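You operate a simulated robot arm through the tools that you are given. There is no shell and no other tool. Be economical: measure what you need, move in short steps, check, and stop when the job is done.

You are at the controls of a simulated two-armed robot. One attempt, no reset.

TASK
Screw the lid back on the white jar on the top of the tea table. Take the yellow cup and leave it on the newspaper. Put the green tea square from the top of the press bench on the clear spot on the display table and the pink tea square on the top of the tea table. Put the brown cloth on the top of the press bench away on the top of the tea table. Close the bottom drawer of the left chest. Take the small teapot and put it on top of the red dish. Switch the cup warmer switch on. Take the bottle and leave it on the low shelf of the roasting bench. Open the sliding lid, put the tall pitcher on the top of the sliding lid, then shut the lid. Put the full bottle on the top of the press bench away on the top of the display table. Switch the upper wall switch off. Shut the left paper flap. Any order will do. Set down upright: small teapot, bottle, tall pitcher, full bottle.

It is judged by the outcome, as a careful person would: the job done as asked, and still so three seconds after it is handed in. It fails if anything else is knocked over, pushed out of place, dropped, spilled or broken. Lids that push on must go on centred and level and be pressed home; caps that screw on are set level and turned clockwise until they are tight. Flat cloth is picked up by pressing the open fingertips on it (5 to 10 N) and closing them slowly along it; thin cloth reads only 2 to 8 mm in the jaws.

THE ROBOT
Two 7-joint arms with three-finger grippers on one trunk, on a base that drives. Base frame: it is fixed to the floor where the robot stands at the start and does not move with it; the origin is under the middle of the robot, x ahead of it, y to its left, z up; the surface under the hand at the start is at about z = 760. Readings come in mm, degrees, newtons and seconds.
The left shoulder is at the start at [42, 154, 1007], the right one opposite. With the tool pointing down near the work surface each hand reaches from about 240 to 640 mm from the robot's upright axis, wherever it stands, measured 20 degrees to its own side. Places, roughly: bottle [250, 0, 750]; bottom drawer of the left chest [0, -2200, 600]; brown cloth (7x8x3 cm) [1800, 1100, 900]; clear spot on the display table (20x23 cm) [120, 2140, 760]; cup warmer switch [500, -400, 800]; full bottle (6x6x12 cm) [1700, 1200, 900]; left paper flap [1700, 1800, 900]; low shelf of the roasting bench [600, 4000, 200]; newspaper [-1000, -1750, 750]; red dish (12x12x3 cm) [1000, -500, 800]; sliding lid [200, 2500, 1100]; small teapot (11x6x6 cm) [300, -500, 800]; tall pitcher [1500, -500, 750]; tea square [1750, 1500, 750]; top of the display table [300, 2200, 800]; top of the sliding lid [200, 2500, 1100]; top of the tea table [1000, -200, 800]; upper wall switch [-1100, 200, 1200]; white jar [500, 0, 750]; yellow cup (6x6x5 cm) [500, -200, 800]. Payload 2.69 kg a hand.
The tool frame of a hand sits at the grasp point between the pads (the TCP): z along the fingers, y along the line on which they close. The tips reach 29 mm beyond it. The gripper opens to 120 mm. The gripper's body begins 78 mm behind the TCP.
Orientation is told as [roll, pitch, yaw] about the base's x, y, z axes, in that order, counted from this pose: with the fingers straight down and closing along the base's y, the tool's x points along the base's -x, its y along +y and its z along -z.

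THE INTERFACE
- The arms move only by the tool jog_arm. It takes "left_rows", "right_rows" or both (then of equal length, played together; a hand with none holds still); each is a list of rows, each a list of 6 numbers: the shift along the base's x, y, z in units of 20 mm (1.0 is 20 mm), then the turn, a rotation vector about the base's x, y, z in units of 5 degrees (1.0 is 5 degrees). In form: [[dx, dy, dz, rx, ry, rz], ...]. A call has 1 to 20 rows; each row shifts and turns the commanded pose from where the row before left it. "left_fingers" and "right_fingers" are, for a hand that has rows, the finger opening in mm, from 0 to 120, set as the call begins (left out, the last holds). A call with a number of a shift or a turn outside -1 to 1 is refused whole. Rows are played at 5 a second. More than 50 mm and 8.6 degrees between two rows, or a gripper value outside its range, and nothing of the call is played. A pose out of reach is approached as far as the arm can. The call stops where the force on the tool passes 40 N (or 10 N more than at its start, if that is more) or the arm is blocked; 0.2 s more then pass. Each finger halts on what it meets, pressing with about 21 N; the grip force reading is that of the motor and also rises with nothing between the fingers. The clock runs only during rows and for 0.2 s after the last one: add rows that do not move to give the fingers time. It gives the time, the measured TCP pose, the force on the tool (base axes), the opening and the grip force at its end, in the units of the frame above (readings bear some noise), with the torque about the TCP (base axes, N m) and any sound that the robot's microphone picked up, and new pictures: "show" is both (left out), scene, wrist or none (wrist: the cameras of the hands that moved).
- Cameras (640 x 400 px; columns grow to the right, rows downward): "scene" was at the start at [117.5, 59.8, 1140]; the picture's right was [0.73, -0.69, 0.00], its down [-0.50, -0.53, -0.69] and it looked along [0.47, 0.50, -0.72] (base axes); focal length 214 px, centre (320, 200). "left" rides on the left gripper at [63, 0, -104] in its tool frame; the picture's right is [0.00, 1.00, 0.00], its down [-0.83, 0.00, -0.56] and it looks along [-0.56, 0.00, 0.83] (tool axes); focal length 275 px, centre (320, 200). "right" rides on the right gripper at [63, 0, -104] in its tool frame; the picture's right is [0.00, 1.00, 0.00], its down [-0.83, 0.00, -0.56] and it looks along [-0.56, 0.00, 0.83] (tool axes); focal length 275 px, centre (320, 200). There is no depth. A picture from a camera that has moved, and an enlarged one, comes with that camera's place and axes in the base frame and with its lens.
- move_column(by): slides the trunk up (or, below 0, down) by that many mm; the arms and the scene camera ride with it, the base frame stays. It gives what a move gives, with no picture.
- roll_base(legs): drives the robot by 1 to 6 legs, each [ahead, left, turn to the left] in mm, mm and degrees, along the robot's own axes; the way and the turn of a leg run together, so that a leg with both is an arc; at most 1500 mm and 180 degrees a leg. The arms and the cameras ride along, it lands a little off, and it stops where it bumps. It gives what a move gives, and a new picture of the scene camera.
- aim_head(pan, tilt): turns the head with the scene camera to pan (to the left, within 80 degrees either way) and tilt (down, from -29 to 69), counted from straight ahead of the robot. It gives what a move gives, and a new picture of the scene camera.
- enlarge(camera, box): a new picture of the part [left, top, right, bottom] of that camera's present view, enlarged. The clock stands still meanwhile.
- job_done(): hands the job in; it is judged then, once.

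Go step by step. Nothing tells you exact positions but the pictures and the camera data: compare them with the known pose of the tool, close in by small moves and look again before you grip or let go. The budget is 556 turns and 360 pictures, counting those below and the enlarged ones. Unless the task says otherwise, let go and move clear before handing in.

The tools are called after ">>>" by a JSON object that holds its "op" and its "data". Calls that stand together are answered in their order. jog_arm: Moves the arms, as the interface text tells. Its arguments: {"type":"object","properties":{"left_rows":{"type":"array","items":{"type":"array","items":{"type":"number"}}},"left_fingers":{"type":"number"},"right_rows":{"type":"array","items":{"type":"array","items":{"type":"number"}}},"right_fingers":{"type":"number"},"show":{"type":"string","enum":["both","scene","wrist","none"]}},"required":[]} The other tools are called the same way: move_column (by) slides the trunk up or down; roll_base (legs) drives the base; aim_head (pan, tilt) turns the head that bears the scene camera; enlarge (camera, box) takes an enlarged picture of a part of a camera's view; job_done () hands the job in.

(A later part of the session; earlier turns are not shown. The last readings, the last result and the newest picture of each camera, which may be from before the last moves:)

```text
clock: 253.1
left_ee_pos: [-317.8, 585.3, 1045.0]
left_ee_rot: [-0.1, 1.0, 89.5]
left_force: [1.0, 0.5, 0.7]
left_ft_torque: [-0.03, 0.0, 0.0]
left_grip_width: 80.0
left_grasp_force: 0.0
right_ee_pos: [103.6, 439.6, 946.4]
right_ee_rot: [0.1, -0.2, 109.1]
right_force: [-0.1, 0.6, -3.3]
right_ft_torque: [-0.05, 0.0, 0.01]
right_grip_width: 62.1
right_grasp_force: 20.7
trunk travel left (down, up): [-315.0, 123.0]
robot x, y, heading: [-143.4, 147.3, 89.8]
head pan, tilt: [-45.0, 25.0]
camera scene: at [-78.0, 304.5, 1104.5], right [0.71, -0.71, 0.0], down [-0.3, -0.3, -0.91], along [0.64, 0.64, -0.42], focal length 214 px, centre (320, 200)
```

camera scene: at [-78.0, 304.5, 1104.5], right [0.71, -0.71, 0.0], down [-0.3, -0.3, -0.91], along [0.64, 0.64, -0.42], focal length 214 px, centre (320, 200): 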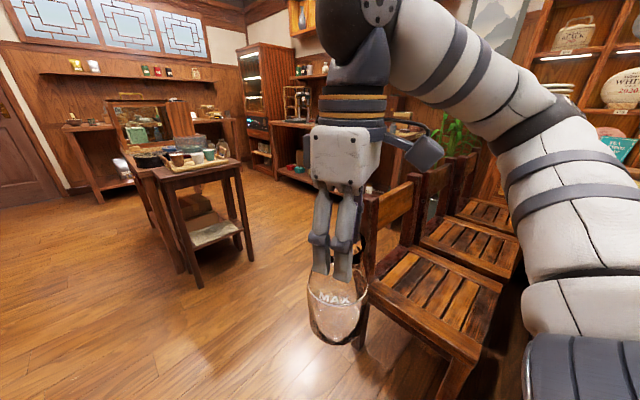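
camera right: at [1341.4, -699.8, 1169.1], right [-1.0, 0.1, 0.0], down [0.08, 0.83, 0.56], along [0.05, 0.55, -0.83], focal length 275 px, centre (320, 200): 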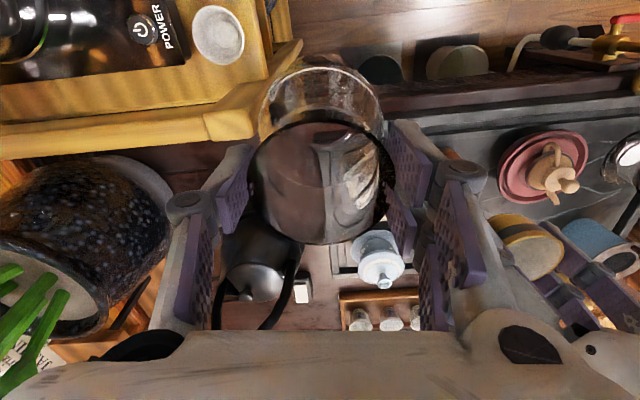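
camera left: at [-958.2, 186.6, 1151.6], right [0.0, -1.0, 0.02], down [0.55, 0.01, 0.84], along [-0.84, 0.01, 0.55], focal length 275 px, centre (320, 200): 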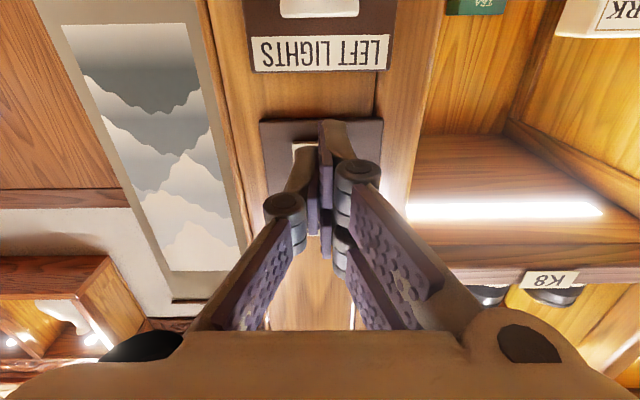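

>>> {"op": "roll_base", "data": {"legs": [[1300, 200, 0], [450, 0, 0]]}}

>>> {"op": "aim_head", "data": {"pan": -40, "tilt": 20}}

```text
clock: 262.1
left_ee_pos: [-500.0, 2346.1, 1044.3]
left_ee_rot: [-0.1, 1.0, 89.1]
left_force: [-0.1, 0.1, -0.3]
left_ft_torque: [-0.04, 0.01, -0.02]
left_grip_width: 80.1
left_grasp_force: 0.1
right_ee_pos: [-80.5, 2197.9, 945.6]
right_ee_rot: [0.1, 0.1, 108.4]
right_force: [-0.2, 0.9, -1.9]
right_ft_torque: [-0.04, -0.01, 0.0]
right_grip_width: 62.2
right_grasp_force: 21.0
trunk travel left (down, up): [-315.0, 123.0]
robot x, y, heading: [-326.6, 1909.1, 89.4]
head pan, tilt: [-45.0, 25.0]
camera scene: at [-262.6, 2063.5, 1104.5], right [0.7, -0.71, 0.0], down [-0.3, -0.3, -0.91], along [0.65, 0.63, -0.42], focal length 214 px, centre (320, 200)
```

scene: 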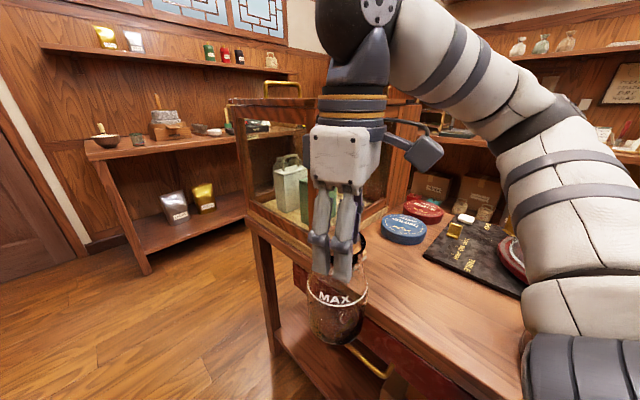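

```text
clock: 262.7
left_ee_pos: [-500.7, 2347.0, 1044.6]
left_ee_rot: [-0.1, 1.0, 89.0]
left_force: [-0.5, -0.2, 0.5]
left_ft_torque: [-0.02, -0.04, 0.0]
left_grip_width: 80.1
left_grasp_force: 0.0
right_ee_pos: [-80.7, 2196.5, 946.2]
right_ee_rot: [0.1, 0.0, 108.5]
right_force: [-0.2, 0.9, -3.1]
right_ft_torque: [-0.02, 0.03, -0.03]
right_grip_width: 62.3
right_grasp_force: 20.7
trunk travel left (down, up): [-315.0, 123.0]
robot x, y, heading: [-327.0, 1905.2, 89.3]
head pan, tilt: [-40.0, 20.0]
camera scene: at [-267.8, 2069.4, 1112.6], right [0.76, -0.65, 0.0], down [-0.22, -0.26, -0.94], along [0.61, 0.71, -0.34], focal length 214 px, centre (320, 200)
```

scene: 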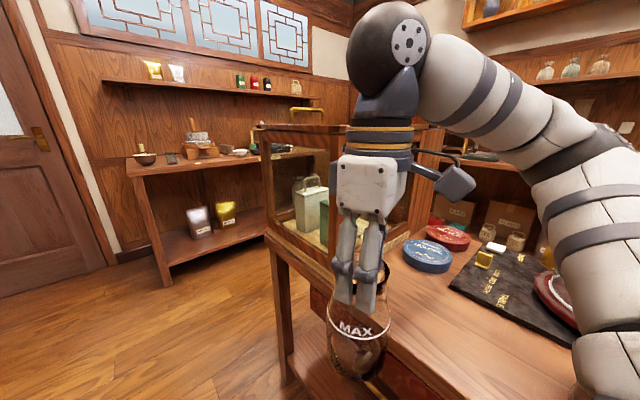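

A framed glass case with a brass handle on its top stands at the far end of the display table. I raise the column to see the lid.

>>> {"op": "move_column", "data": {"by": 120}}

>>> {"op": "aim_head", "data": {"pan": -30, "tilt": 20}}

>>> {"op": "enlarge", "data": {"camera": "scene", "box": [200, 120, 420, 260]}}

```text
clock: 264.2
left_ee_pos: [-502.3, 2349.0, 1164.3]
left_ee_rot: [-0.1, 1.2, 89.0]
left_force: [0.2, -0.8, -0.7]
left_ft_torque: [-0.06, -0.02, -0.01]
left_grip_width: 80.0
left_grasp_force: 0.0
right_ee_pos: [-81.0, 2197.2, 1064.1]
right_ee_rot: [0.1, 0.1, 108.4]
right_force: [0.2, -0.4, -3.1]
right_ft_torque: [-0.03, -0.03, 0.04]
right_grip_width: 62.2
right_grasp_force: 20.8
trunk travel left (down, up): [-435.0, 3.0]
robot x, y, heading: [-325.4, 1910.4, 89.3]
head pan, tilt: [-40.0, 20.0]
```

```text
clock: 265.0
left_ee_pos: [-500.9, 2346.5, 1164.5]
left_ee_rot: [0.1, 1.0, 89.0]
left_force: [0.3, 0.2, 1.0]
left_ft_torque: [0.01, -0.03, 0.03]
left_grip_width: 79.6
left_grasp_force: 0.1
right_ee_pos: [-80.4, 2196.3, 1066.0]
right_ee_rot: [0.1, -0.1, 108.5]
right_force: [0.6, 1.2, -2.0]
right_ft_torque: [-0.01, 0.0, 0.01]
right_grip_width: 61.9
right_grasp_force: 20.9
trunk travel left (down, up): [-435.0, 3.0]
robot x, y, heading: [-326.2, 1907.5, 89.4]
head pan, tilt: [-30.0, 20.0]
camera scene: at [-281.9, 1995.0, 1249.2], right [0.86, -0.51, 0.0], down [-0.17, -0.29, -0.94], along [0.48, 0.81, -0.34], focal length 214 px, centre (320, 200)
```

scene: 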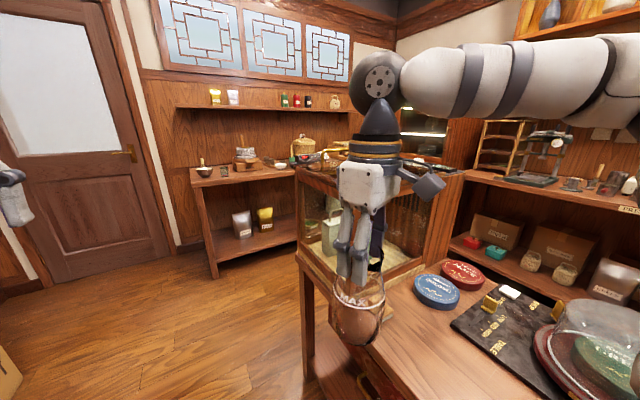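

```text
2.86 times, centred on (310, 190) of scene
camera zoom: at [-281.9, 1995.0, 1249.2], right [0.86, -0.51, 0.0], down [-0.17, -0.29, -0.94], along [0.48, 0.81, -0.34], focal length 613 px, centre (349, 229)
```

zoom: 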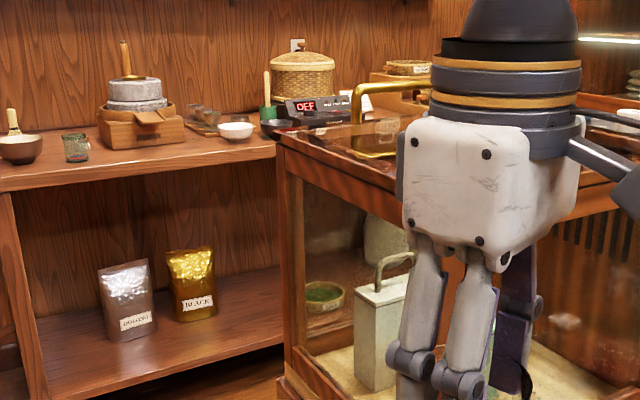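

I move to (-450,2460) and turn to face +x toward the case.

>>> {"op": "roll_base", "data": {"legs": [[550, 130, 0], [0, 0, -89.4]]}}

>>> {"op": "aim_head", "data": {"pan": 0, "tilt": 30}}

```text
clock: 272.0
left_ee_pos: [-13.0, 2633.6, 1165.4]
left_ee_rot: [-0.1, 1.1, -0.5]
left_force: [0.1, -0.2, -0.4]
left_ft_torque: [0.0, 0.02, 0.0]
left_grip_width: 79.9
left_grasp_force: 0.1
right_ee_pos: [-160.3, 2211.9, 1066.2]
right_ee_rot: [0.0, -0.1, 18.7]
right_force: [0.7, -0.3, -2.8]
right_ft_torque: [-0.01, 0.0, 0.0]
right_grip_width: 61.9
right_grasp_force: 20.8
trunk travel left (down, up): [-435.0, 3.0]
robot x, y, heading: [-449.2, 2455.7, -0.1]
head pan, tilt: [-30.0, 20.0]
camera scene: at [-366.3, 2411.8, 1249.2], right [-0.5, -0.86, 0.0], down [-0.3, 0.17, -0.94], along [0.81, -0.47, -0.34], focal length 214 px, centre (320, 200)
```

scene: 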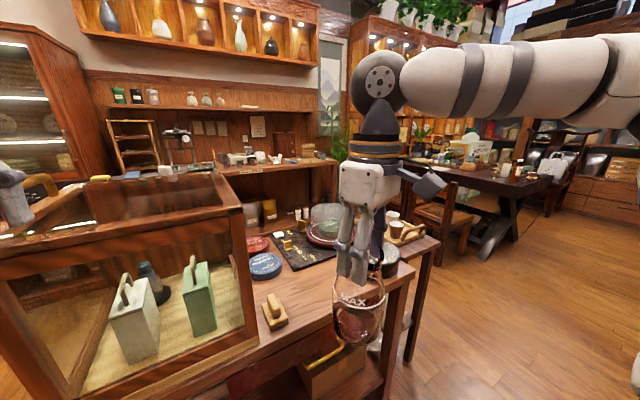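

```text
clock: 272.9
left_ee_pos: [-13.5, 2633.0, 1165.4]
left_ee_rot: [-0.1, 1.0, -0.7]
left_force: [-0.5, 0.9, -0.5]
left_ft_torque: [0.04, 0.0, -0.02]
left_grip_width: 80.1
left_grasp_force: 0.1
right_ee_pos: [-160.8, 2211.3, 1065.3]
right_ee_rot: [0.2, -0.2, 18.7]
right_force: [0.1, -0.3, -2.9]
right_ft_torque: [-0.02, 0.0, 0.04]
right_grip_width: 62.0
right_grasp_force: 21.1
trunk travel left (down, up): [-435.0, 3.0]
robot x, y, heading: [-451.1, 2457.1, -0.3]
head pan, tilt: [0.0, 30.0]
camera scene: at [-356.4, 2458.3, 1233.2], right [0.0, -1.0, 0.0], down [-0.5, 0.0, -0.87], along [0.87, 0.0, -0.5], focal length 214 px, centre (320, 200)
```

scene: 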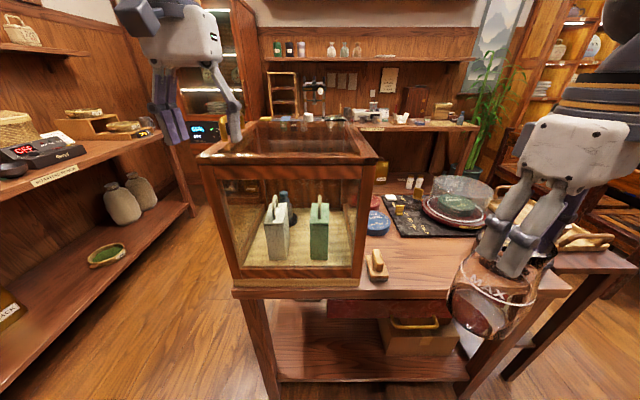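

>>> {"op": "enlarge", "data": {"camera": "scene", "box": [190, 105, 390, 230]}}

>>> {"op": "enlarge", "data": {"camera": "left", "box": [0, 0, 640, 400]}}

```text
3.20 times, centred on (290, 168) of scene
camera zoom: at [-356.4, 2458.3, 1233.2], right [0.0, -1.0, 0.0], down [-0.5, 0.0, -0.87], along [0.87, 0.0, -0.5], focal length 686 px, centre (416, 304)
```

zoom: 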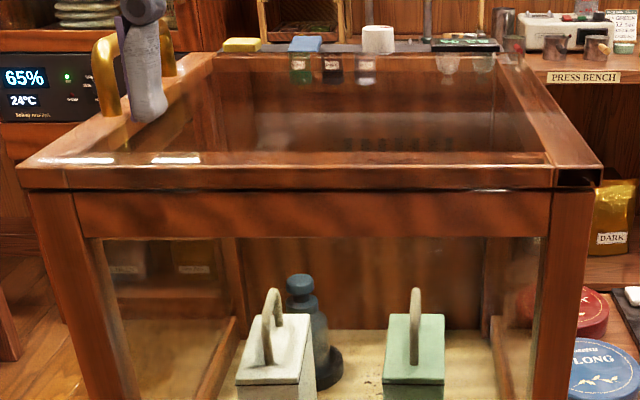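

```text
1.00 times, centred on (320, 200) of left (not enlarged: the box is as wide or as high as the picture)
camera zoom: at [-74.8, 2634.8, 1271.8], right [0.01, 1.0, 0.0], down [0.84, -0.01, 0.54], along [0.54, -0.01, -0.84], focal length 275 px, centre (320, 200)
```

zoom: 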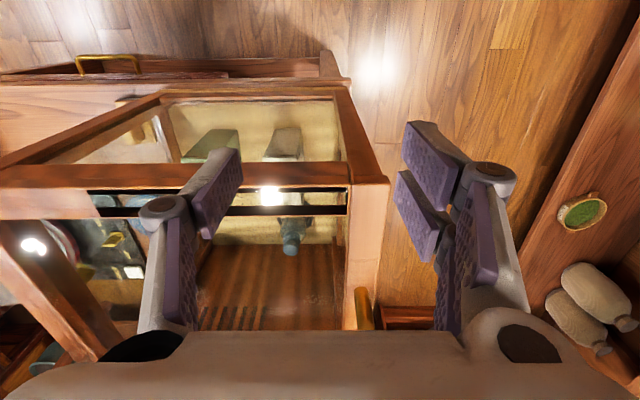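

The lid (top z≈1108, x 17…360, y 2360…2680) has a brass handle along its +y edge, so it slides in y. I raise both hands first, then roll closer.

>>> {"op": "jog_arm", "data": {"left_rows": [[-0.3, 0, 0.5, 0, 0, 0], [-0.3, 0, 0.5, 0, 0, 0], [-0.3, 0, 0.5, 0, 0, 0], [-0.3, 0, 0.5, 0, 0, 0], [0, 0, 0, 0, 0, 0], [0, 0, 0, 0, 0, 0], [0, 0, 0, 0, 0, 0], [0, 0, 0, 0, 0, 0], [0, 0, 0, 0, 0, 0], [0, 0, 0, 0, 0, 0], [0, 0, 0, 0, 0, 0], [0, 0, 0, 0, 0, 0]], "right_rows": [[0, 0, 1, 0, 0, 0], [0, 0, 1, 0, 0, 0], [0, 0, 1, 0, 0, 0], [0, 0, 1, 0, 0, 0], [0, 0, 1, 0, 0, 0], [0, 0, 1, 0, 0, 0], [0, 0, 1, 0, 0, 0], [0, 0, 1, 0, 0, 0], [0, 0, 1, 0, 0, 0], [0, 0, 1, 0, 0, 0], [0, 0, 1, 0, 0, 0], [0, 0, 0, 0, 0, 0]], "show": "none"}}

>>> {"op": "roll_base", "data": {"legs": [[0, 140, 0], [150, 0, 0]]}}

```text
clock: 275.5
left_ee_pos: [-37.5, 2632.5, 1205.3]
left_ee_rot: [-0.1, 1.0, -0.7]
left_force: [-0.1, -0.3, 0.1]
left_ft_torque: [-0.03, 0.01, 0.02]
left_grip_width: 80.1
left_grasp_force: 0.0
right_ee_pos: [-134.0, 2230.6, 1239.7]
right_ee_rot: [0.1, -0.1, 18.7]
right_force: [0.3, -0.8, -3.1]
right_ft_torque: [-0.01, 0.03, 0.0]
right_grip_width: 62.3
right_grasp_force: 21.5
right hand out of reach, approached as far as the arm can: row 8, 9, 10, 11
trunk travel left (down, up): [-435.0, 3.0]
robot x, y, heading: [-454.6, 2459.2, -0.0]
head pan, tilt: [0.0, 30.0]
```

```text
clock: 278.2
left_ee_pos: [111.8, 2771.7, 1204.2]
left_ee_rot: [-0.1, 1.1, -0.6]
left_force: [0.3, 0.7, -0.6]
left_ft_torque: [-0.01, 0.02, 0.0]
left_grip_width: 80.0
left_grasp_force: 0.2
right_ee_pos: [15.4, 2368.0, 1238.3]
right_ee_rot: [0.1, -0.2, 18.7]
right_force: [-0.2, 0.7, -2.7]
right_ft_torque: [-0.01, -0.03, -0.01]
right_grip_width: 62.2
right_grasp_force: 21.0
trunk travel left (down, up): [-435.0, 3.0]
robot x, y, heading: [-303.1, 2599.0, -0.1]
head pan, tilt: [0.0, 30.0]
camera scene: at [-207.0, 2597.0, 1233.2], right [0.0, -1.0, 0.0], down [-0.5, 0.0, -0.87], along [0.87, 0.0, -0.5], focal length 214 px, centre (320, 200)
```

scene: 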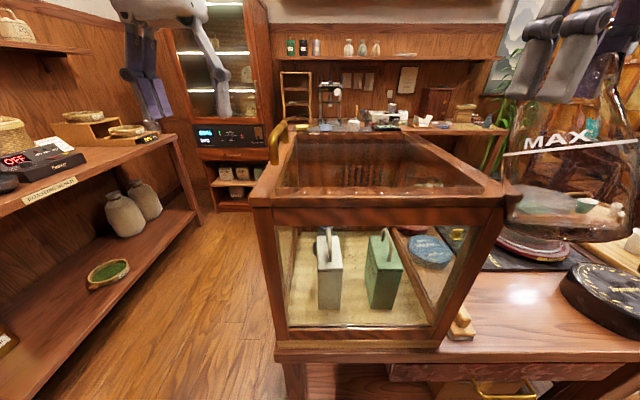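

The right hand is near the case corner with the pitcher bottom about lid height; I check the right wrist view.

>>> {"op": "enlarge", "data": {"camera": "right", "box": [0, 0, 640, 400]}}

>>> {"op": "enlarge", "data": {"camera": "left", "box": [0, 0, 640, 400]}}

```text
1.00 times, centred on (320, 200) of right (not enlarged: the box is as wide or as high as the picture)
camera zoom: at [-44.7, 2346.2, 1343.7], right [-0.33, 0.95, 0.0], down [0.78, 0.27, 0.56], along [0.53, 0.18, -0.83], focal length 275 px, centre (320, 200)
```

zoom: 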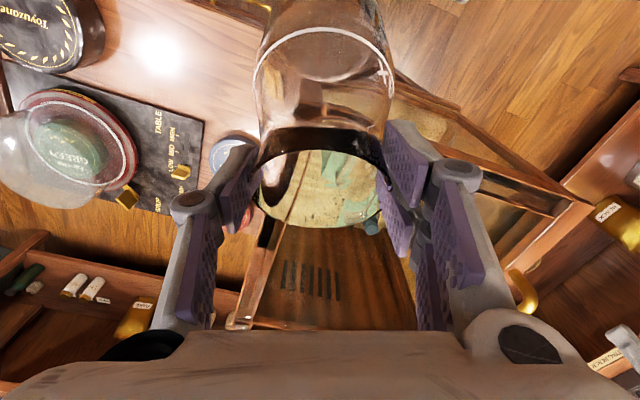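

```text
1.00 times, centred on (320, 200) of left (not enlarged: the box is as wide or as high as the picture)
camera zoom: at [50.4, 2773.1, 1311.6], right [0.02, 1.0, 0.0], down [0.84, -0.01, 0.54], along [0.54, -0.01, -0.84], focal length 275 px, centre (320, 200)
```

zoom: 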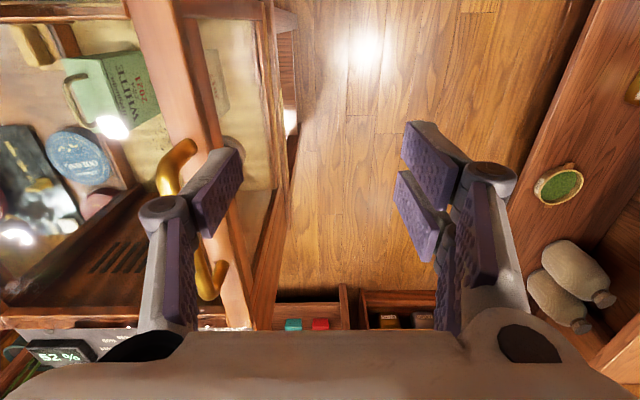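

The pitcher's bottom has touched the case front and swung about the grip. I draw the right hand back away at once.

>>> {"op": "jog_arm", "data": {"right_rows": [[-0.5, -0.3, 0, 0, 0, 0], [-0.5, -0.5, 0, 0, 0, 0], [-0.5, -0.8, 0, 0, 0, 0], [-0.3, -1, 0, 0, 0, 0], [0, -1, 0, 0, 0, 0], [0, -1, 0, 0, 0, 0]], "show": "both"}}

```text
clock: 279.6
left_ee_pos: [112.7, 2772.3, 1205.8]
left_ee_rot: [-0.1, 1.0, -0.7]
left_force: [-0.4, -0.2, 0.5]
left_ft_torque: [-0.01, -0.02, -0.02]
left_grip_width: 80.2
left_grasp_force: 0.1
right_ee_pos: [7.4, 2291.9, 1200.0]
right_ee_rot: [0.1, -0.1, 18.7]
right_force: [-0.3, -0.8, -2.8]
right_ft_torque: [0.06, -0.11, -0.03]
right_grip_width: 61.9
right_grasp_force: 21.4
right hand out of reach, approached as far as the arm can: row 1, 2, 3, 4, 5, 6
trunk travel left (down, up): [-435.0, 3.0]
robot x, y, heading: [-306.3, 2597.1, -0.1]
head pan, tilt: [0.0, 30.0]
camera scene: at [-207.3, 2596.6, 1233.1], right [0.0, -1.0, 0.0], down [-0.5, 0.0, -0.87], along [0.87, 0.0, -0.5], focal length 214 px, centre (320, 200)
camera right: at [-53.1, 2269.4, 1304.0], right [-0.33, 0.95, 0.0], down [0.78, 0.27, 0.56], along [0.53, 0.18, -0.83], focal length 275 px, centre (320, 200)
```

scene: 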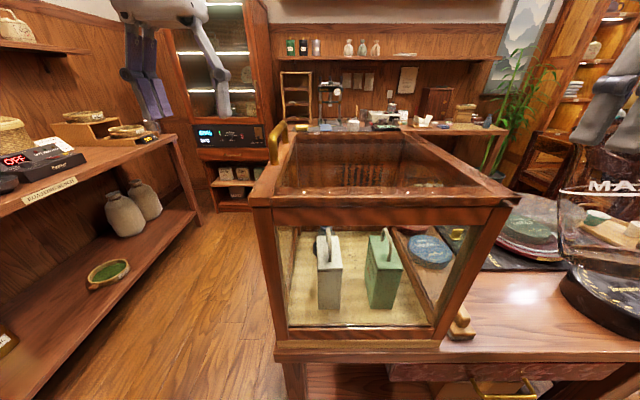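
right: 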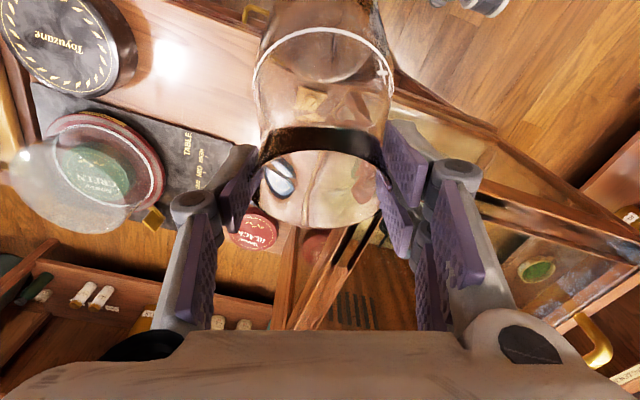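

The case is unharmed, but the pitcher now hangs tilted about 27° toward the robot in the pads. I back up and tilt the hand the other way so the pitcher is upright.

>>> {"op": "roll_base", "data": {"legs": [[-200, 0, 0]]}}

>>> {"op": "jog_arm", "data": {"right_rows": [[0, 0, 0, 0.29, -0.85, 0], [0, 0, 0, 0.29, -0.85, 0], [0, 0, 0, 0.29, -0.85, 0], [0, 0, 0, 0.29, -0.85, 0], [0, 0, 0, 0.29, -0.85, 0], [0, 0, 0, 0.29, -0.85, 0], [0, 0, 0, 0, 0, 0]], "show": "both"}}

```text
clock: 281.2
left_ee_pos: [-87.1, 2772.1, 1205.5]
left_ee_rot: [-0.1, 1.1, -0.6]
left_force: [-0.6, -0.4, 0.2]
left_ft_torque: [-0.01, 0.01, 0.0]
left_grip_width: 79.8
left_grasp_force: 0.0
right_ee_pos: [-192.7, 2292.8, 1199.6]
right_ee_rot: [0.1, -0.2, 18.7]
right_force: [0.1, -0.3, -2.5]
right_ft_torque: [0.05, -0.07, 0.01]
right_grip_width: 61.9
right_grasp_force: 20.9
trunk travel left (down, up): [-435.0, 3.0]
robot x, y, heading: [-500.4, 2597.8, -0.2]
head pan, tilt: [0.0, 30.0]
camera scene: at [-406.8, 2597.8, 1233.1], right [0.0, -1.0, 0.0], down [-0.5, 0.0, -0.87], along [0.87, 0.0, -0.5], focal length 214 px, centre (320, 200)
```

scene: 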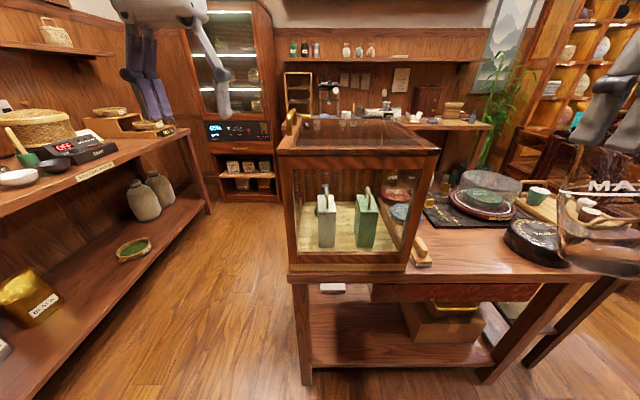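

```text
clock: 282.8
left_ee_pos: [-87.3, 2772.5, 1204.9]
left_ee_rot: [0.0, 1.0, -0.6]
left_force: [0.6, 0.6, -0.5]
left_ft_torque: [-0.02, -0.02, 0.04]
left_grip_width: 79.8
left_grasp_force: 0.1
right_ee_pos: [-192.0, 2292.2, 1201.7]
right_ee_rot: [-0.1, -27.2, 18.6]
right_force: [-0.1, 0.4, -2.4]
right_ft_torque: [-0.01, 0.07, 0.0]
right_grip_width: 61.9
right_grasp_force: 21.4
trunk travel left (down, up): [-435.0, 3.0]
robot x, y, heading: [-503.6, 2595.8, -0.1]
head pan, tilt: [0.0, 30.0]
camera scene: at [-406.3, 2597.9, 1233.1], right [0.0, -1.0, 0.0], down [-0.5, 0.0, -0.87], along [0.87, 0.0, -0.5], focal length 214 px, centre (320, 200)
camera right: at [-290.3, 2258.0, 1264.1], right [-0.33, 0.95, 0.0], down [0.46, 0.16, 0.87], along [0.83, 0.28, -0.49], focal length 275 px, centre (320, 200)
```

scene: 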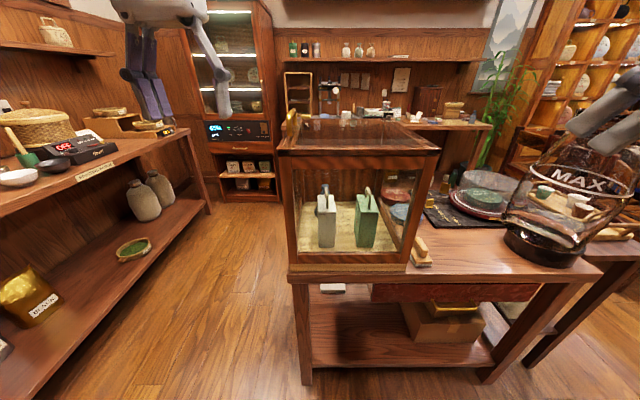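
right: 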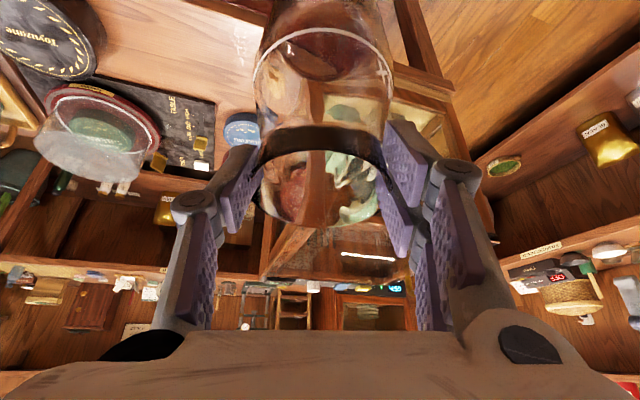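

Torque readings suggest I over-rotated; true tilt is about 18°. I rotate back 9° and read the torque.

>>> {"op": "jog_arm", "data": {"right_rows": [[0, 0, 0, -0.29, 0.85, 0], [0, 0, 0, -0.29, 0.85, 0], [0, 0, 0, 0, 0, 0]], "show": "none"}}

>>> {"op": "jog_arm", "data": {"right_rows": [[0, 0, 0, 0, 0, 0], [0, 0, 0, 0, 0, 0]], "show": "none"}}

>>> {"op": "jog_arm", "data": {"right_rows": [[0, 0, 0, 0, 0, 0], [0, 0, 0, 0, 0, 0]], "show": "both"}}

```text
clock: 283.6
left_ee_pos: [-86.5, 2772.8, 1205.1]
left_ee_rot: [-0.2, 1.0, -0.5]
left_force: [-0.6, 0.2, 0.2]
left_ft_torque: [0.03, 0.02, 0.03]
left_grip_width: 80.4
left_grasp_force: 0.1
right_ee_pos: [-192.1, 2293.1, 1200.2]
right_ee_rot: [0.2, -18.1, 18.6]
right_force: [0.1, -0.4, -3.5]
right_ft_torque: [0.01, 0.02, 0.01]
right_grip_width: 61.9
right_grasp_force: 21.1
trunk travel left (down, up): [-435.0, 3.0]
robot x, y, heading: [-501.7, 2601.0, -0.2]
head pan, tilt: [0.0, 30.0]
```

```text
clock: 284.2
left_ee_pos: [-88.4, 2773.1, 1204.8]
left_ee_rot: [-0.1, 1.1, -0.7]
left_force: [-0.5, -0.4, 0.3]
left_ft_torque: [-0.02, -0.04, 0.01]
left_grip_width: 80.1
left_grasp_force: 0.1
right_ee_pos: [-191.9, 2293.9, 1199.6]
right_ee_rot: [0.1, -18.2, 18.6]
right_force: [-0.1, 0.0, -2.2]
right_ft_torque: [-0.04, -0.03, 0.01]
right_grip_width: 61.3
right_grasp_force: 21.1
trunk travel left (down, up): [-435.0, 3.0]
robot x, y, heading: [-496.9, 2600.4, -0.4]
head pan, tilt: [0.0, 30.0]
```

```text
clock: 284.8
left_ee_pos: [-86.6, 2772.8, 1204.7]
left_ee_rot: [-0.1, 1.0, -0.6]
left_force: [-0.7, 0.2, 0.6]
left_ft_torque: [0.02, -0.03, -0.03]
left_grip_width: 80.1
left_grasp_force: 0.0
right_ee_pos: [-191.6, 2293.1, 1200.5]
right_ee_rot: [0.1, -18.1, 18.7]
right_force: [0.8, -0.6, -2.7]
right_ft_torque: [-0.03, 0.0, 0.0]
right_grip_width: 61.9
right_grasp_force: 21.5
trunk travel left (down, up): [-435.0, 3.0]
robot x, y, heading: [-500.7, 2595.3, -0.1]
head pan, tilt: [0.0, 30.0]
camera scene: at [-406.5, 2597.8, 1233.2], right [0.0, -1.0, 0.0], down [-0.5, 0.0, -0.87], along [0.87, 0.0, -0.5], focal length 214 px, centre (320, 200)
camera right: at [-279.7, 2261.5, 1279.5], right [-0.33, 0.95, 0.0], down [0.58, 0.2, 0.79], along [0.74, 0.26, -0.62], focal length 275 px, centre (320, 200)
```

scene: 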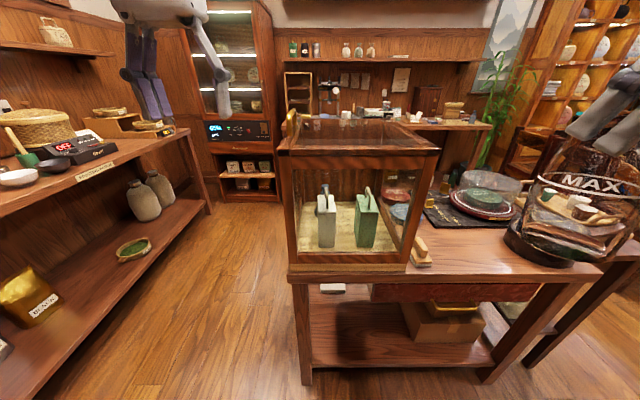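
right: 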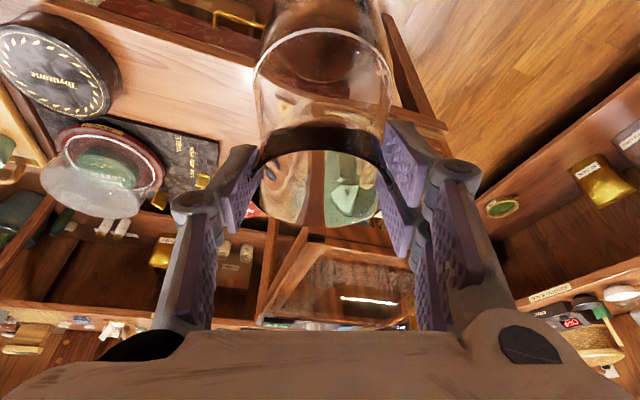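

Torque is about zero: the pitcher hangs plumb. I move the right hand further right to stay clear of the case, then roll forward again.

>>> {"op": "jog_arm", "data": {"right_rows": [[-0.3, -1, -0.3, 0, 0, 0], [-0.3, -1, -0.3, 0, 0, 0], [-0.3, -1, 0, 0, 0, 0], [-0.3, -1, 0, 0, 0, 0]], "show": "none"}}

>>> {"op": "roll_base", "data": {"legs": [[190, 40, 0]]}}

>>> {"op": "enlarge", "data": {"camera": "left", "box": [0, 0, 640, 400]}}

```text
clock: 285.8
left_ee_pos: [-86.7, 2772.7, 1204.4]
left_ee_rot: [0.0, 0.9, -0.7]
left_force: [-0.1, -0.7, -0.2]
left_ft_torque: [-0.02, 0.01, 0.0]
left_grip_width: 80.2
left_grasp_force: 0.1
right_ee_pos: [-208.7, 2216.9, 1183.0]
right_ee_rot: [0.0, -18.2, 18.9]
right_force: [0.2, 0.0, -2.8]
right_ft_torque: [-0.03, -0.01, 0.0]
right_grip_width: 61.8
right_grasp_force: 21.2
right hand out of reach, approached as far as the arm can: row 4
trunk travel left (down, up): [-435.0, 3.0]
robot x, y, heading: [-500.9, 2596.0, -0.3]
head pan, tilt: [0.0, 30.0]
```

```text
clock: 287.4
left_ee_pos: [103.0, 2812.2, 1204.8]
left_ee_rot: [-0.1, 1.1, -0.5]
left_force: [1.1, 0.3, 0.5]
left_ft_torque: [-0.01, 0.05, 0.02]
left_grip_width: 80.1
left_grasp_force: 0.1
right_ee_pos: [-19.7, 2256.3, 1184.5]
right_ee_rot: [0.0, -18.2, 18.7]
right_force: [0.4, 0.7, -3.1]
right_ft_torque: [-0.02, 0.01, 0.05]
right_grip_width: 61.6
right_grasp_force: 20.9
trunk travel left (down, up): [-435.0, 3.0]
robot x, y, heading: [-309.6, 2637.8, -0.5]
head pan, tilt: [0.0, 30.0]
camera scene: at [-216.0, 2637.3, 1233.2], right [0.0, -1.0, 0.0], down [-0.5, 0.0, -0.87], along [0.87, 0.0, -0.5], focal length 214 px, centre (320, 200)
```

scene: 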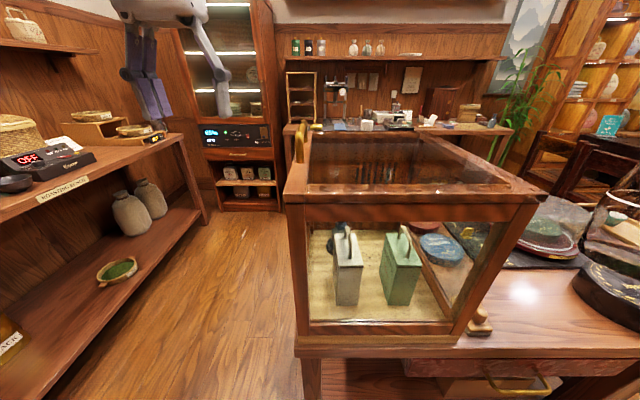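

```text
1.00 times, centred on (320, 200) of left (not enlarged: the box is as wide or as high as the picture)
camera zoom: at [41.1, 2813.7, 1311.6], right [0.01, 1.0, 0.0], down [0.84, -0.01, 0.54], along [0.54, -0.01, -0.84], focal length 275 px, centre (320, 200)
```

zoom: 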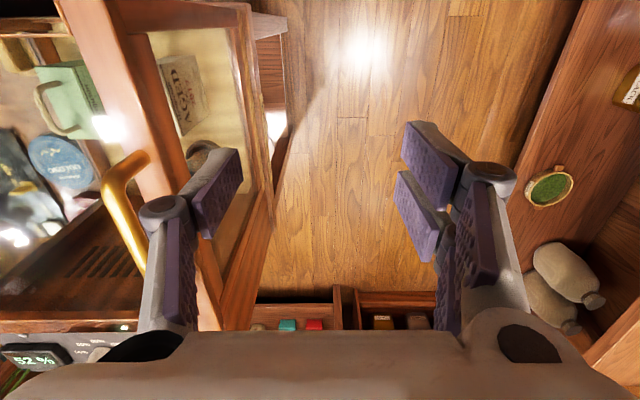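

The handle bar runs x≈120…259 at y≈2673. I bring the left hand above its middle.

>>> {"op": "jog_arm", "data": {"left_rows": [[0.6, -1, 0, 0, 0, 0], [0.6, -1, 0, 0, 0, 0], [0.6, -1, 0, 0, 0, 0], [0.6, -1, 0, 0, 0, 0], [0.6, -1, 0, 0, 0, 0], [0.7, -1, 0, 0, 0, 0], [0.7, -0.95, 0, 0, 0, 0], [0, 0, 0, 0, 0, 0]], "show": "wrist"}}

>>> {"op": "enlarge", "data": {"camera": "scene", "box": [240, 80, 440, 205]}}

```text
clock: 289.2
left_ee_pos: [112.3, 2761.6, 1203.9]
left_ee_rot: [-0.2, 0.9, -0.5]
left_force: [-0.6, -0.6, 0.1]
left_ft_torque: [0.01, 0.02, -0.01]
left_grip_width: 79.9
left_grasp_force: 0.0
left hand out of reach, approached as far as the arm can: row 2, 3, 4, 5, 6, 7
right_ee_pos: [-19.2, 2257.1, 1184.7]
right_ee_rot: [0.0, -18.2, 18.8]
right_force: [0.9, -0.2, -3.0]
right_ft_torque: [-0.01, 0.0, 0.01]
right_grip_width: 61.6
right_grasp_force: 20.7
trunk travel left (down, up): [-435.0, 3.0]
robot x, y, heading: [-312.0, 2637.8, -0.1]
head pan, tilt: [0.0, 30.0]
camera left: at [50.4, 2762.7, 1309.7], right [0.01, 1.0, 0.0], down [0.84, -0.01, 0.54], along [0.54, -0.01, -0.84], focal length 275 px, centre (320, 200)
```

left: 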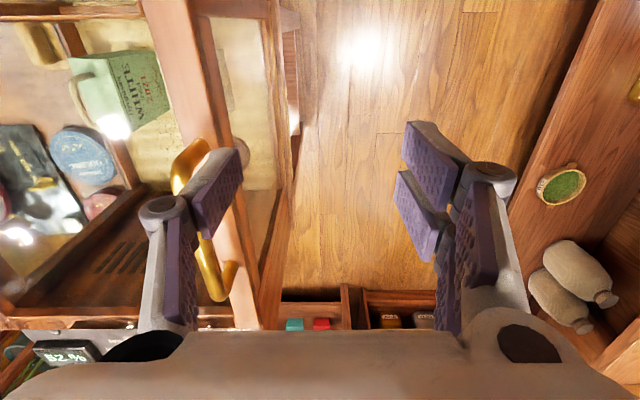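

```text
3.20 times, centred on (340, 142) of scene
camera zoom: at [-216.4, 2637.2, 1233.2], right [0.0, -1.0, 0.0], down [-0.5, 0.0, -0.87], along [0.87, 0.0, -0.5], focal length 686 px, centre (256, 384)
```

zoom: 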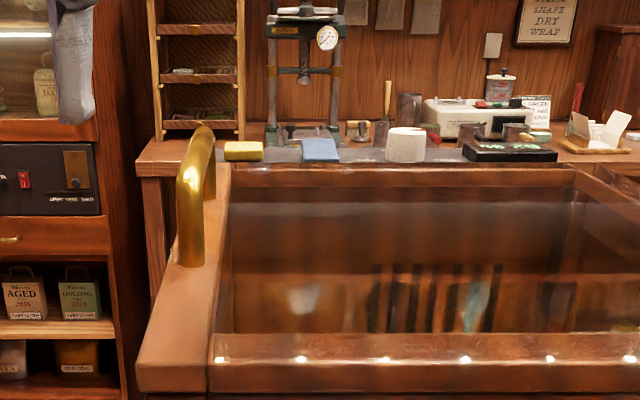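

At this height the upright hand is at its limit; tilting the left hand 40° forward gives reach. I tilt and move above the handle bar.

>>> {"op": "jog_arm", "data": {"left_rows": [[-0.3, 0, 0, 0, -1, 0], [-0.3, 0, 0, 0, -1, 0], [0, 0, 0, 0, -1, 0], [0, 0, 0, 0, -1, 0], [0, 0, 0, 0, -1, 0], [0, 0, 0, 0, -1, 0], [0, 0, 0, 0, -1, 0], [0, 0, 0, 0, -1, 0], [0.5, -0.5, 0, 0, 0, 0], [0.5, -1, 0, 0, 0, 0], [1, -1, 0, 0, 0, 0], [1, -1, 0, 0, 0, 0], [0.8, -0.8, 0, 0, 0, 0], [0, 0, 0, 0, 0, 0]], "show": "wrist"}}

```text
clock: 292.2
left_ee_pos: [175.6, 2675.8, 1203.9]
left_ee_rot: [0.5, -39.1, -0.6]
left_force: [-0.5, -0.6, 0.3]
left_ft_torque: [-0.01, 0.0, -0.02]
left_grip_width: 79.7
left_grasp_force: 0.0
right_ee_pos: [-18.9, 2257.4, 1184.5]
right_ee_rot: [0.2, -18.4, 18.8]
right_force: [-0.2, 0.1, -2.8]
right_ft_torque: [-0.01, 0.01, 0.01]
right_grip_width: 61.7
right_grasp_force: 21.1
trunk travel left (down, up): [-435.0, 3.0]
robot x, y, heading: [-314.0, 2635.6, -0.2]
head pan, tilt: [0.0, 30.0]
camera left: at [60.6, 2676.8, 1246.1], right [0.01, 1.0, 0.01], down [0.29, -0.01, 0.96], along [0.96, -0.01, -0.29], focal length 275 px, centre (320, 200)
```

left: 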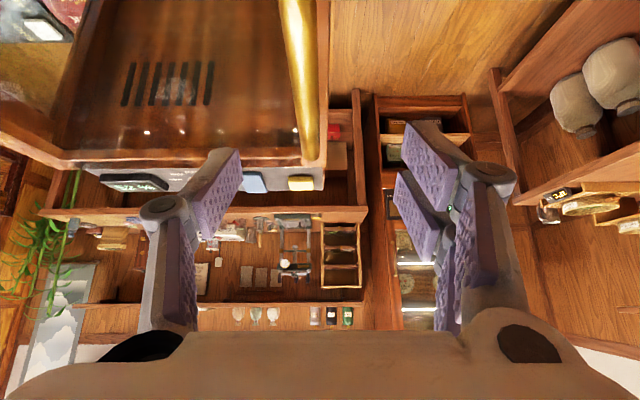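

I align y with the bar (2665) and lower onto it.

>>> {"op": "jog_arm", "data": {"left_rows": [[0.5, -0.5, -1, 0, 0, 0], [0.3, 0, -1, 0, 0, 0], [0, 0, -0.6, 0, 0, 0], [0, 0, 0, 0, 0, 0]], "show": "wrist"}}

```text
clock: 293.2
left_ee_pos: [192.6, 2664.6, 1152.3]
left_ee_rot: [0.4, -39.1, -0.7]
left_force: [0.3, 0.0, 0.5]
left_ft_torque: [0.01, 0.0, 0.03]
left_grip_width: 80.0
left_grasp_force: 0.1
right_ee_pos: [-18.5, 2256.2, 1184.0]
right_ee_rot: [0.2, -18.1, 18.8]
right_force: [-0.3, 0.9, -1.6]
right_ft_torque: [-0.02, -0.02, -0.02]
right_grip_width: 61.4
right_grasp_force: 20.7
trunk travel left (down, up): [-435.0, 3.0]
robot x, y, heading: [-311.0, 2636.6, -0.1]
head pan, tilt: [0.0, 30.0]
camera left: at [77.3, 2666.4, 1194.3], right [0.01, 1.0, 0.01], down [0.3, -0.01, 0.96], along [0.96, -0.01, -0.3], focal length 275 px, centre (320, 200)
```

left: 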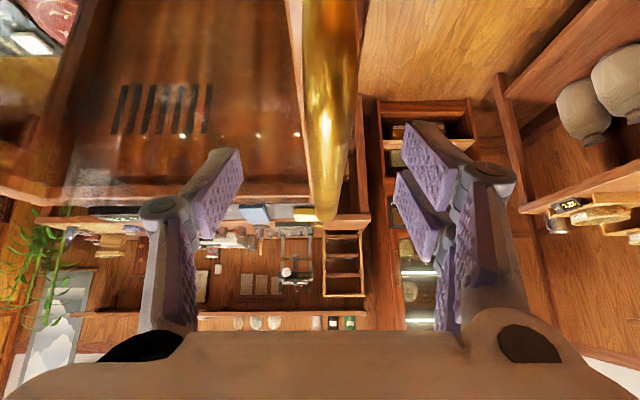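

>>> {"op": "jog_arm", "data": {"left_rows": [[0, 0.2, -0.6, 0, 0, 0], [0, 0, 0, 0, 0, 0]], "show": "none"}}

>>> {"op": "jog_arm", "data": {"left_rows": [[0, 0, 0, 0, 0, 0], [0, 0, 0, 0, 0, 0], [0, 0, 0, 0, 0, 0]], "left_fingers": 0, "show": "none"}}

```text
clock: 293.8
left_ee_pos: [192.8, 2669.7, 1140.3]
left_ee_rot: [0.4, -39.1, -0.7]
left_force: [0.6, -0.1, 0.0]
left_ft_torque: [-0.01, -0.02, -0.01]
left_grip_width: 80.1
left_grasp_force: 0.1
right_ee_pos: [-19.6, 2257.2, 1184.2]
right_ee_rot: [0.1, -18.2, 18.8]
right_force: [-0.5, -0.1, -2.2]
right_ft_torque: [0.01, -0.03, 0.01]
right_grip_width: 61.6
right_grasp_force: 20.3
trunk travel left (down, up): [-435.0, 3.0]
robot x, y, heading: [-311.3, 2636.1, -0.2]
head pan, tilt: [0.0, 30.0]
```

```text
clock: 294.6
left_ee_pos: [192.3, 2672.5, 1141.4]
left_ee_rot: [0.7, -39.0, -0.8]
left_force: [0.4, 11.3, 1.5]
left_ft_torque: [2.29, 0.32, 0.03]
left_grip_width: 19.4
left_grasp_force: 44.5
right_ee_pos: [-17.8, 2257.6, 1184.3]
right_ee_rot: [0.0, -18.1, 18.9]
right_force: [-0.3, -0.5, -1.6]
right_ft_torque: [-0.02, -0.03, -0.03]
right_grip_width: 61.8
right_grasp_force: 21.3
trunk travel left (down, up): [-435.0, 3.0]
robot x, y, heading: [-313.5, 2637.1, -0.1]
head pan, tilt: [0.0, 30.0]
```

The bar is gripped (19 mm). I try sliding +y gently.

>>> {"op": "jog_arm", "data": {"left_rows": [[0, 0.3, 0, 0, 0, 0], [0, 0.5, 0, 0, 0, 0], [0, 0.5, 0, 0, 0, 0], [0, 0.5, 0, 0, 0, 0]], "show": "scene"}}

```text
clock: 295.6
left_ee_pos: [193.1, 2704.1, 1141.2]
left_ee_rot: [0.5, -39.0, -0.8]
left_force: [1.1, -2.0, -0.9]
left_ft_torque: [1.8, -0.61, -0.12]
left_grip_width: 19.5
left_grasp_force: 44.3
right_ee_pos: [-19.1, 2256.6, 1184.0]
right_ee_rot: [0.0, -18.2, 18.8]
right_force: [-0.5, -0.2, -3.6]
right_ft_torque: [-0.01, 0.0, -0.01]
right_grip_width: 61.4
right_grasp_force: 21.2
trunk travel left (down, up): [-435.0, 3.0]
robot x, y, heading: [-307.9, 2638.7, -0.2]
head pan, tilt: [0.0, 30.0]
camera scene: at [-216.2, 2637.0, 1233.1], right [0.0, -1.0, 0.0], down [-0.5, 0.0, -0.87], along [0.87, 0.0, -0.5], focal length 214 px, centre (320, 200)
```

scene: 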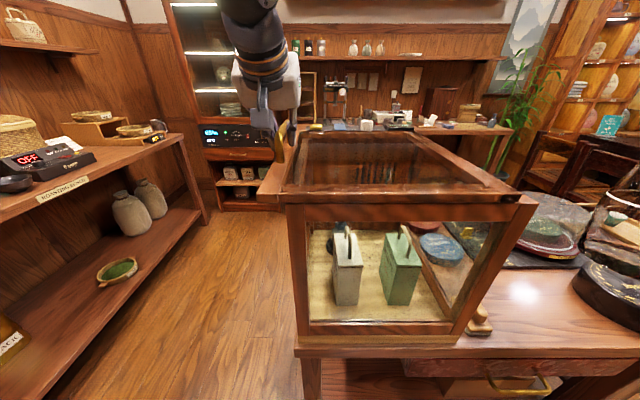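

It slides open toward +y. I continue.

>>> {"op": "jog_arm", "data": {"left_rows": [[0, 0.7, 0, 0, 0, 0], [0, 0.7, 0, 0, 0, 0], [0, 0.7, 0, 0, 0, 0], [0, 0.7, 0, 0, 0, 0], [0, 0.7, 0, 0, 0, 0], [0, 0.7, 0, 0, 0, 0], [0, 0.7, 0, 0, 0, 0], [0, 0.7, 0, 0, 0, 0], [0, 0.7, 0, 0, 0, 0], [0, 0.7, 0, 0, 0, 0], [0, 0.7, 0, 0, 0, 0], [0, 0.7, 0, 0, 0, 0]], "show": "scene"}}

```text
clock: 298.2
left_ee_pos: [193.1, 2872.9, 1140.5]
left_ee_rot: [0.5, -39.2, -0.8]
left_force: [7.6, -0.1, 11.0]
left_ft_torque: [1.62, 0.15, 0.05]
left_grip_width: 19.6
left_grasp_force: 44.4
right_ee_pos: [-17.8, 2256.2, 1184.6]
right_ee_rot: [0.1, -18.3, 18.8]
right_force: [0.0, 0.2, -2.8]
right_ft_torque: [-0.01, -0.03, -0.02]
right_grip_width: 61.3
right_grasp_force: 20.9
trunk travel left (down, up): [-435.0, 3.0]
robot x, y, heading: [-308.2, 2635.2, -0.1]
head pan, tilt: [0.0, 30.0]
camera scene: at [-216.0, 2636.7, 1233.2], right [0.0, -1.0, 0.0], down [-0.5, 0.0, -0.87], along [0.87, 0.0, -0.5], focal length 214 px, centre (320, 200)
```

scene: 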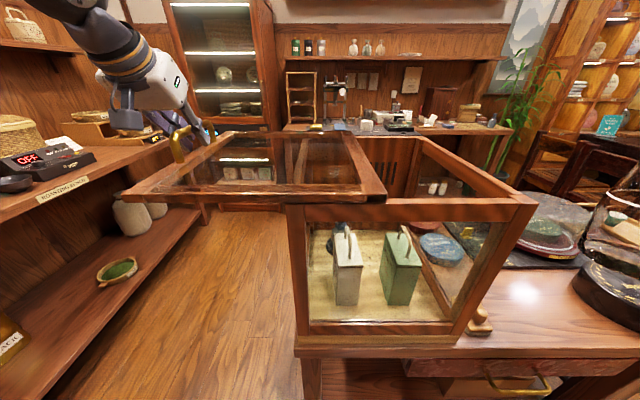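

>>> {"op": "jog_arm", "data": {"left_rows": [[0, 0.7, 0.05, 0, 0, 0], [0, 0.7, 0, 0, 0, 0], [0, 0.7, 0, 0, 0, 0], [0, 0.7, 0, 0, 0, 0], [0, 0.7, 0, 0, 0, 0]], "show": "scene"}}

```text
clock: 299.4
left_ee_pos: [193.2, 2943.8, 1139.5]
left_ee_rot: [0.5, -38.9, -0.7]
left_force: [6.1, -1.8, 3.3]
left_ft_torque: [1.71, 0.15, -0.01]
left_grip_width: 19.7
left_grasp_force: 44.5
right_ee_pos: [-17.8, 2255.5, 1183.6]
right_ee_rot: [0.1, -18.2, 18.7]
right_force: [-0.5, 0.2, -3.0]
right_ft_torque: [-0.05, 0.0, 0.02]
right_grip_width: 61.2
right_grasp_force: 20.9
trunk travel left (down, up): [-435.0, 3.0]
robot x, y, heading: [-311.1, 2639.5, -0.3]
head pan, tilt: [0.0, 30.0]
camera scene: at [-215.8, 2636.8, 1233.1], right [0.0, -1.0, 0.0], down [-0.5, 0.0, -0.87], along [0.87, 0.0, -0.5], focal length 214 px, centre (320, 200)
```

scene: 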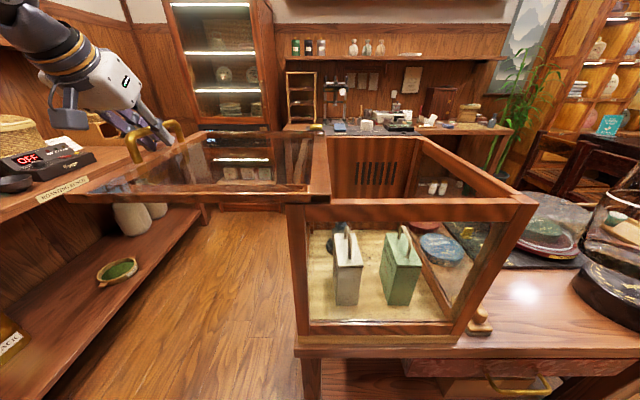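

Fully open. I slide it back to about 60 mm open (so the pitcher rides only a short way), then set the pitcher on the lid.

>>> {"op": "jog_arm", "data": {"left_rows": [[0, -0.7, 0, 0, 0, 0], [0, -0.7, 0, 0, 0, 0], [0, -0.7, 0, 0, 0, 0], [0, -0.7, 0, 0, 0, 0], [0, -0.7, 0, 0, 0, 0], [0, -0.7, 0, 0, 0, 0], [0, -0.7, 0, 0, 0, 0], [0, -0.7, 0, 0, 0, 0], [0, -0.7, 0, 0, 0, 0], [0, -0.7, 0, 0, 0, 0], [0, -0.7, 0, 0, 0, 0], [0, -0.7, 0, 0, 0, 0], [0, -0.7, 0, 0, 0, 0], [0, -0.7, 0, 0, 0, 0], [0, -0.7, 0, 0, 0, 0]], "show": "scene"}}

```text
clock: 302.6
left_ee_pos: [193.2, 2731.8, 1139.3]
left_ee_rot: [0.4, -39.0, -0.6]
left_force: [-0.7, -0.3, -7.4]
left_ft_torque: [2.02, 0.2, 0.23]
left_grip_width: 19.4
left_grasp_force: 44.0
right_ee_pos: [-18.3, 2255.8, 1184.8]
right_ee_rot: [0.2, -18.3, 18.7]
right_force: [0.6, 0.2, -3.1]
right_ft_torque: [-0.03, -0.01, -0.02]
right_grip_width: 61.5
right_grasp_force: 20.7
trunk travel left (down, up): [-435.0, 3.0]
robot x, y, heading: [-311.0, 2637.4, -0.3]
head pan, tilt: [0.0, 30.0]
camera scene: at [-215.9, 2636.8, 1233.1], right [0.0, -1.0, 0.0], down [-0.5, 0.0, -0.87], along [0.87, 0.0, -0.5], focal length 214 px, centre (320, 200)
```

scene: 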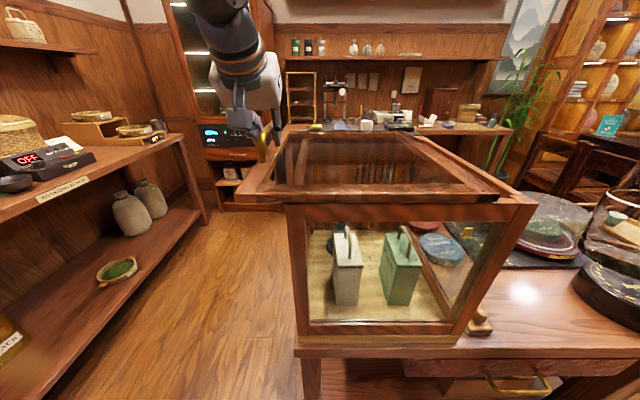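

I release the handle and retract the left hand, and bring the pitcher in front of the robot away from the case.

>>> {"op": "jog_arm", "data": {"left_rows": [[0, 0, 0, 0, 0, 0], [0, 0, 0, 0, 0, 0], [-0.4, 0, 0.6, 0, 0, 0], [-0.4, 0, 0.8, 0, 0, 0], [-0.4, 0.5, 0.8, 0, 0, 0], [-0.4, 1, 0.8, 0, 0, 0], [0, 1, 0, 0, 0, 0], [0, 1, 0, 0, 0, 0]], "right_rows": [[-0.7, 0.5, 0, 0, 0, 0], [-0.7, 0.5, 0, 0, 0, 0], [-0.7, 0.5, 0, 0, 0, 0], [-0.7, 0.8, 0, 0, 0, 0], [-0.7, 1, 0, 0, 0, 0], [-0.7, 1, 0, 0, 0, 0], [-0.7, 1, 0, 0, 0, 0], [-0.7, 1, 0.5, 0, 0, 0]], "left_fingers": 80, "show": "scene"}}

```text
clock: 304.4
left_ee_pos: [159.2, 2804.4, 1201.6]
left_ee_rot: [0.2, -39.1, -0.6]
left_force: [0.4, 0.7, -0.6]
left_ft_torque: [-0.04, -0.03, -0.03]
left_grip_width: 80.4
left_grasp_force: 0.1
right_ee_pos: [-119.3, 2394.1, 1187.4]
right_ee_rot: [0.1, -18.2, 18.8]
right_force: [-0.4, 1.1, -3.1]
right_ft_torque: [-0.03, 0.0, -0.03]
right_grip_width: 61.3
right_grasp_force: 20.7
right hand out of reach, approached as far as the arm can: row 1, 2, 3
trunk travel left (down, up): [-435.0, 3.0]
robot x, y, heading: [-311.9, 2635.6, -0.1]
head pan, tilt: [0.0, 30.0]
camera scene: at [-216.8, 2638.4, 1233.2], right [0.0, -1.0, 0.0], down [-0.5, 0.0, -0.87], along [0.87, 0.0, -0.5], focal length 214 px, centre (320, 200)
```

scene: 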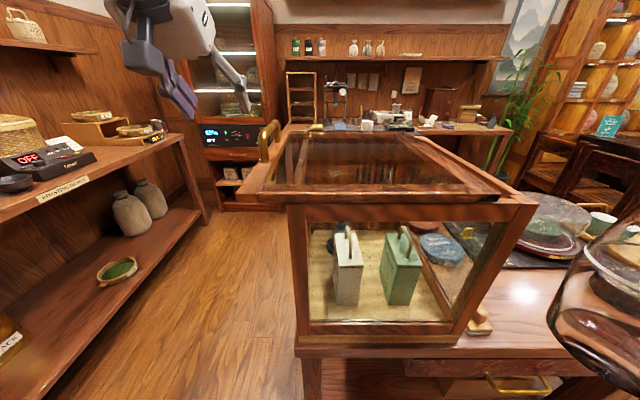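

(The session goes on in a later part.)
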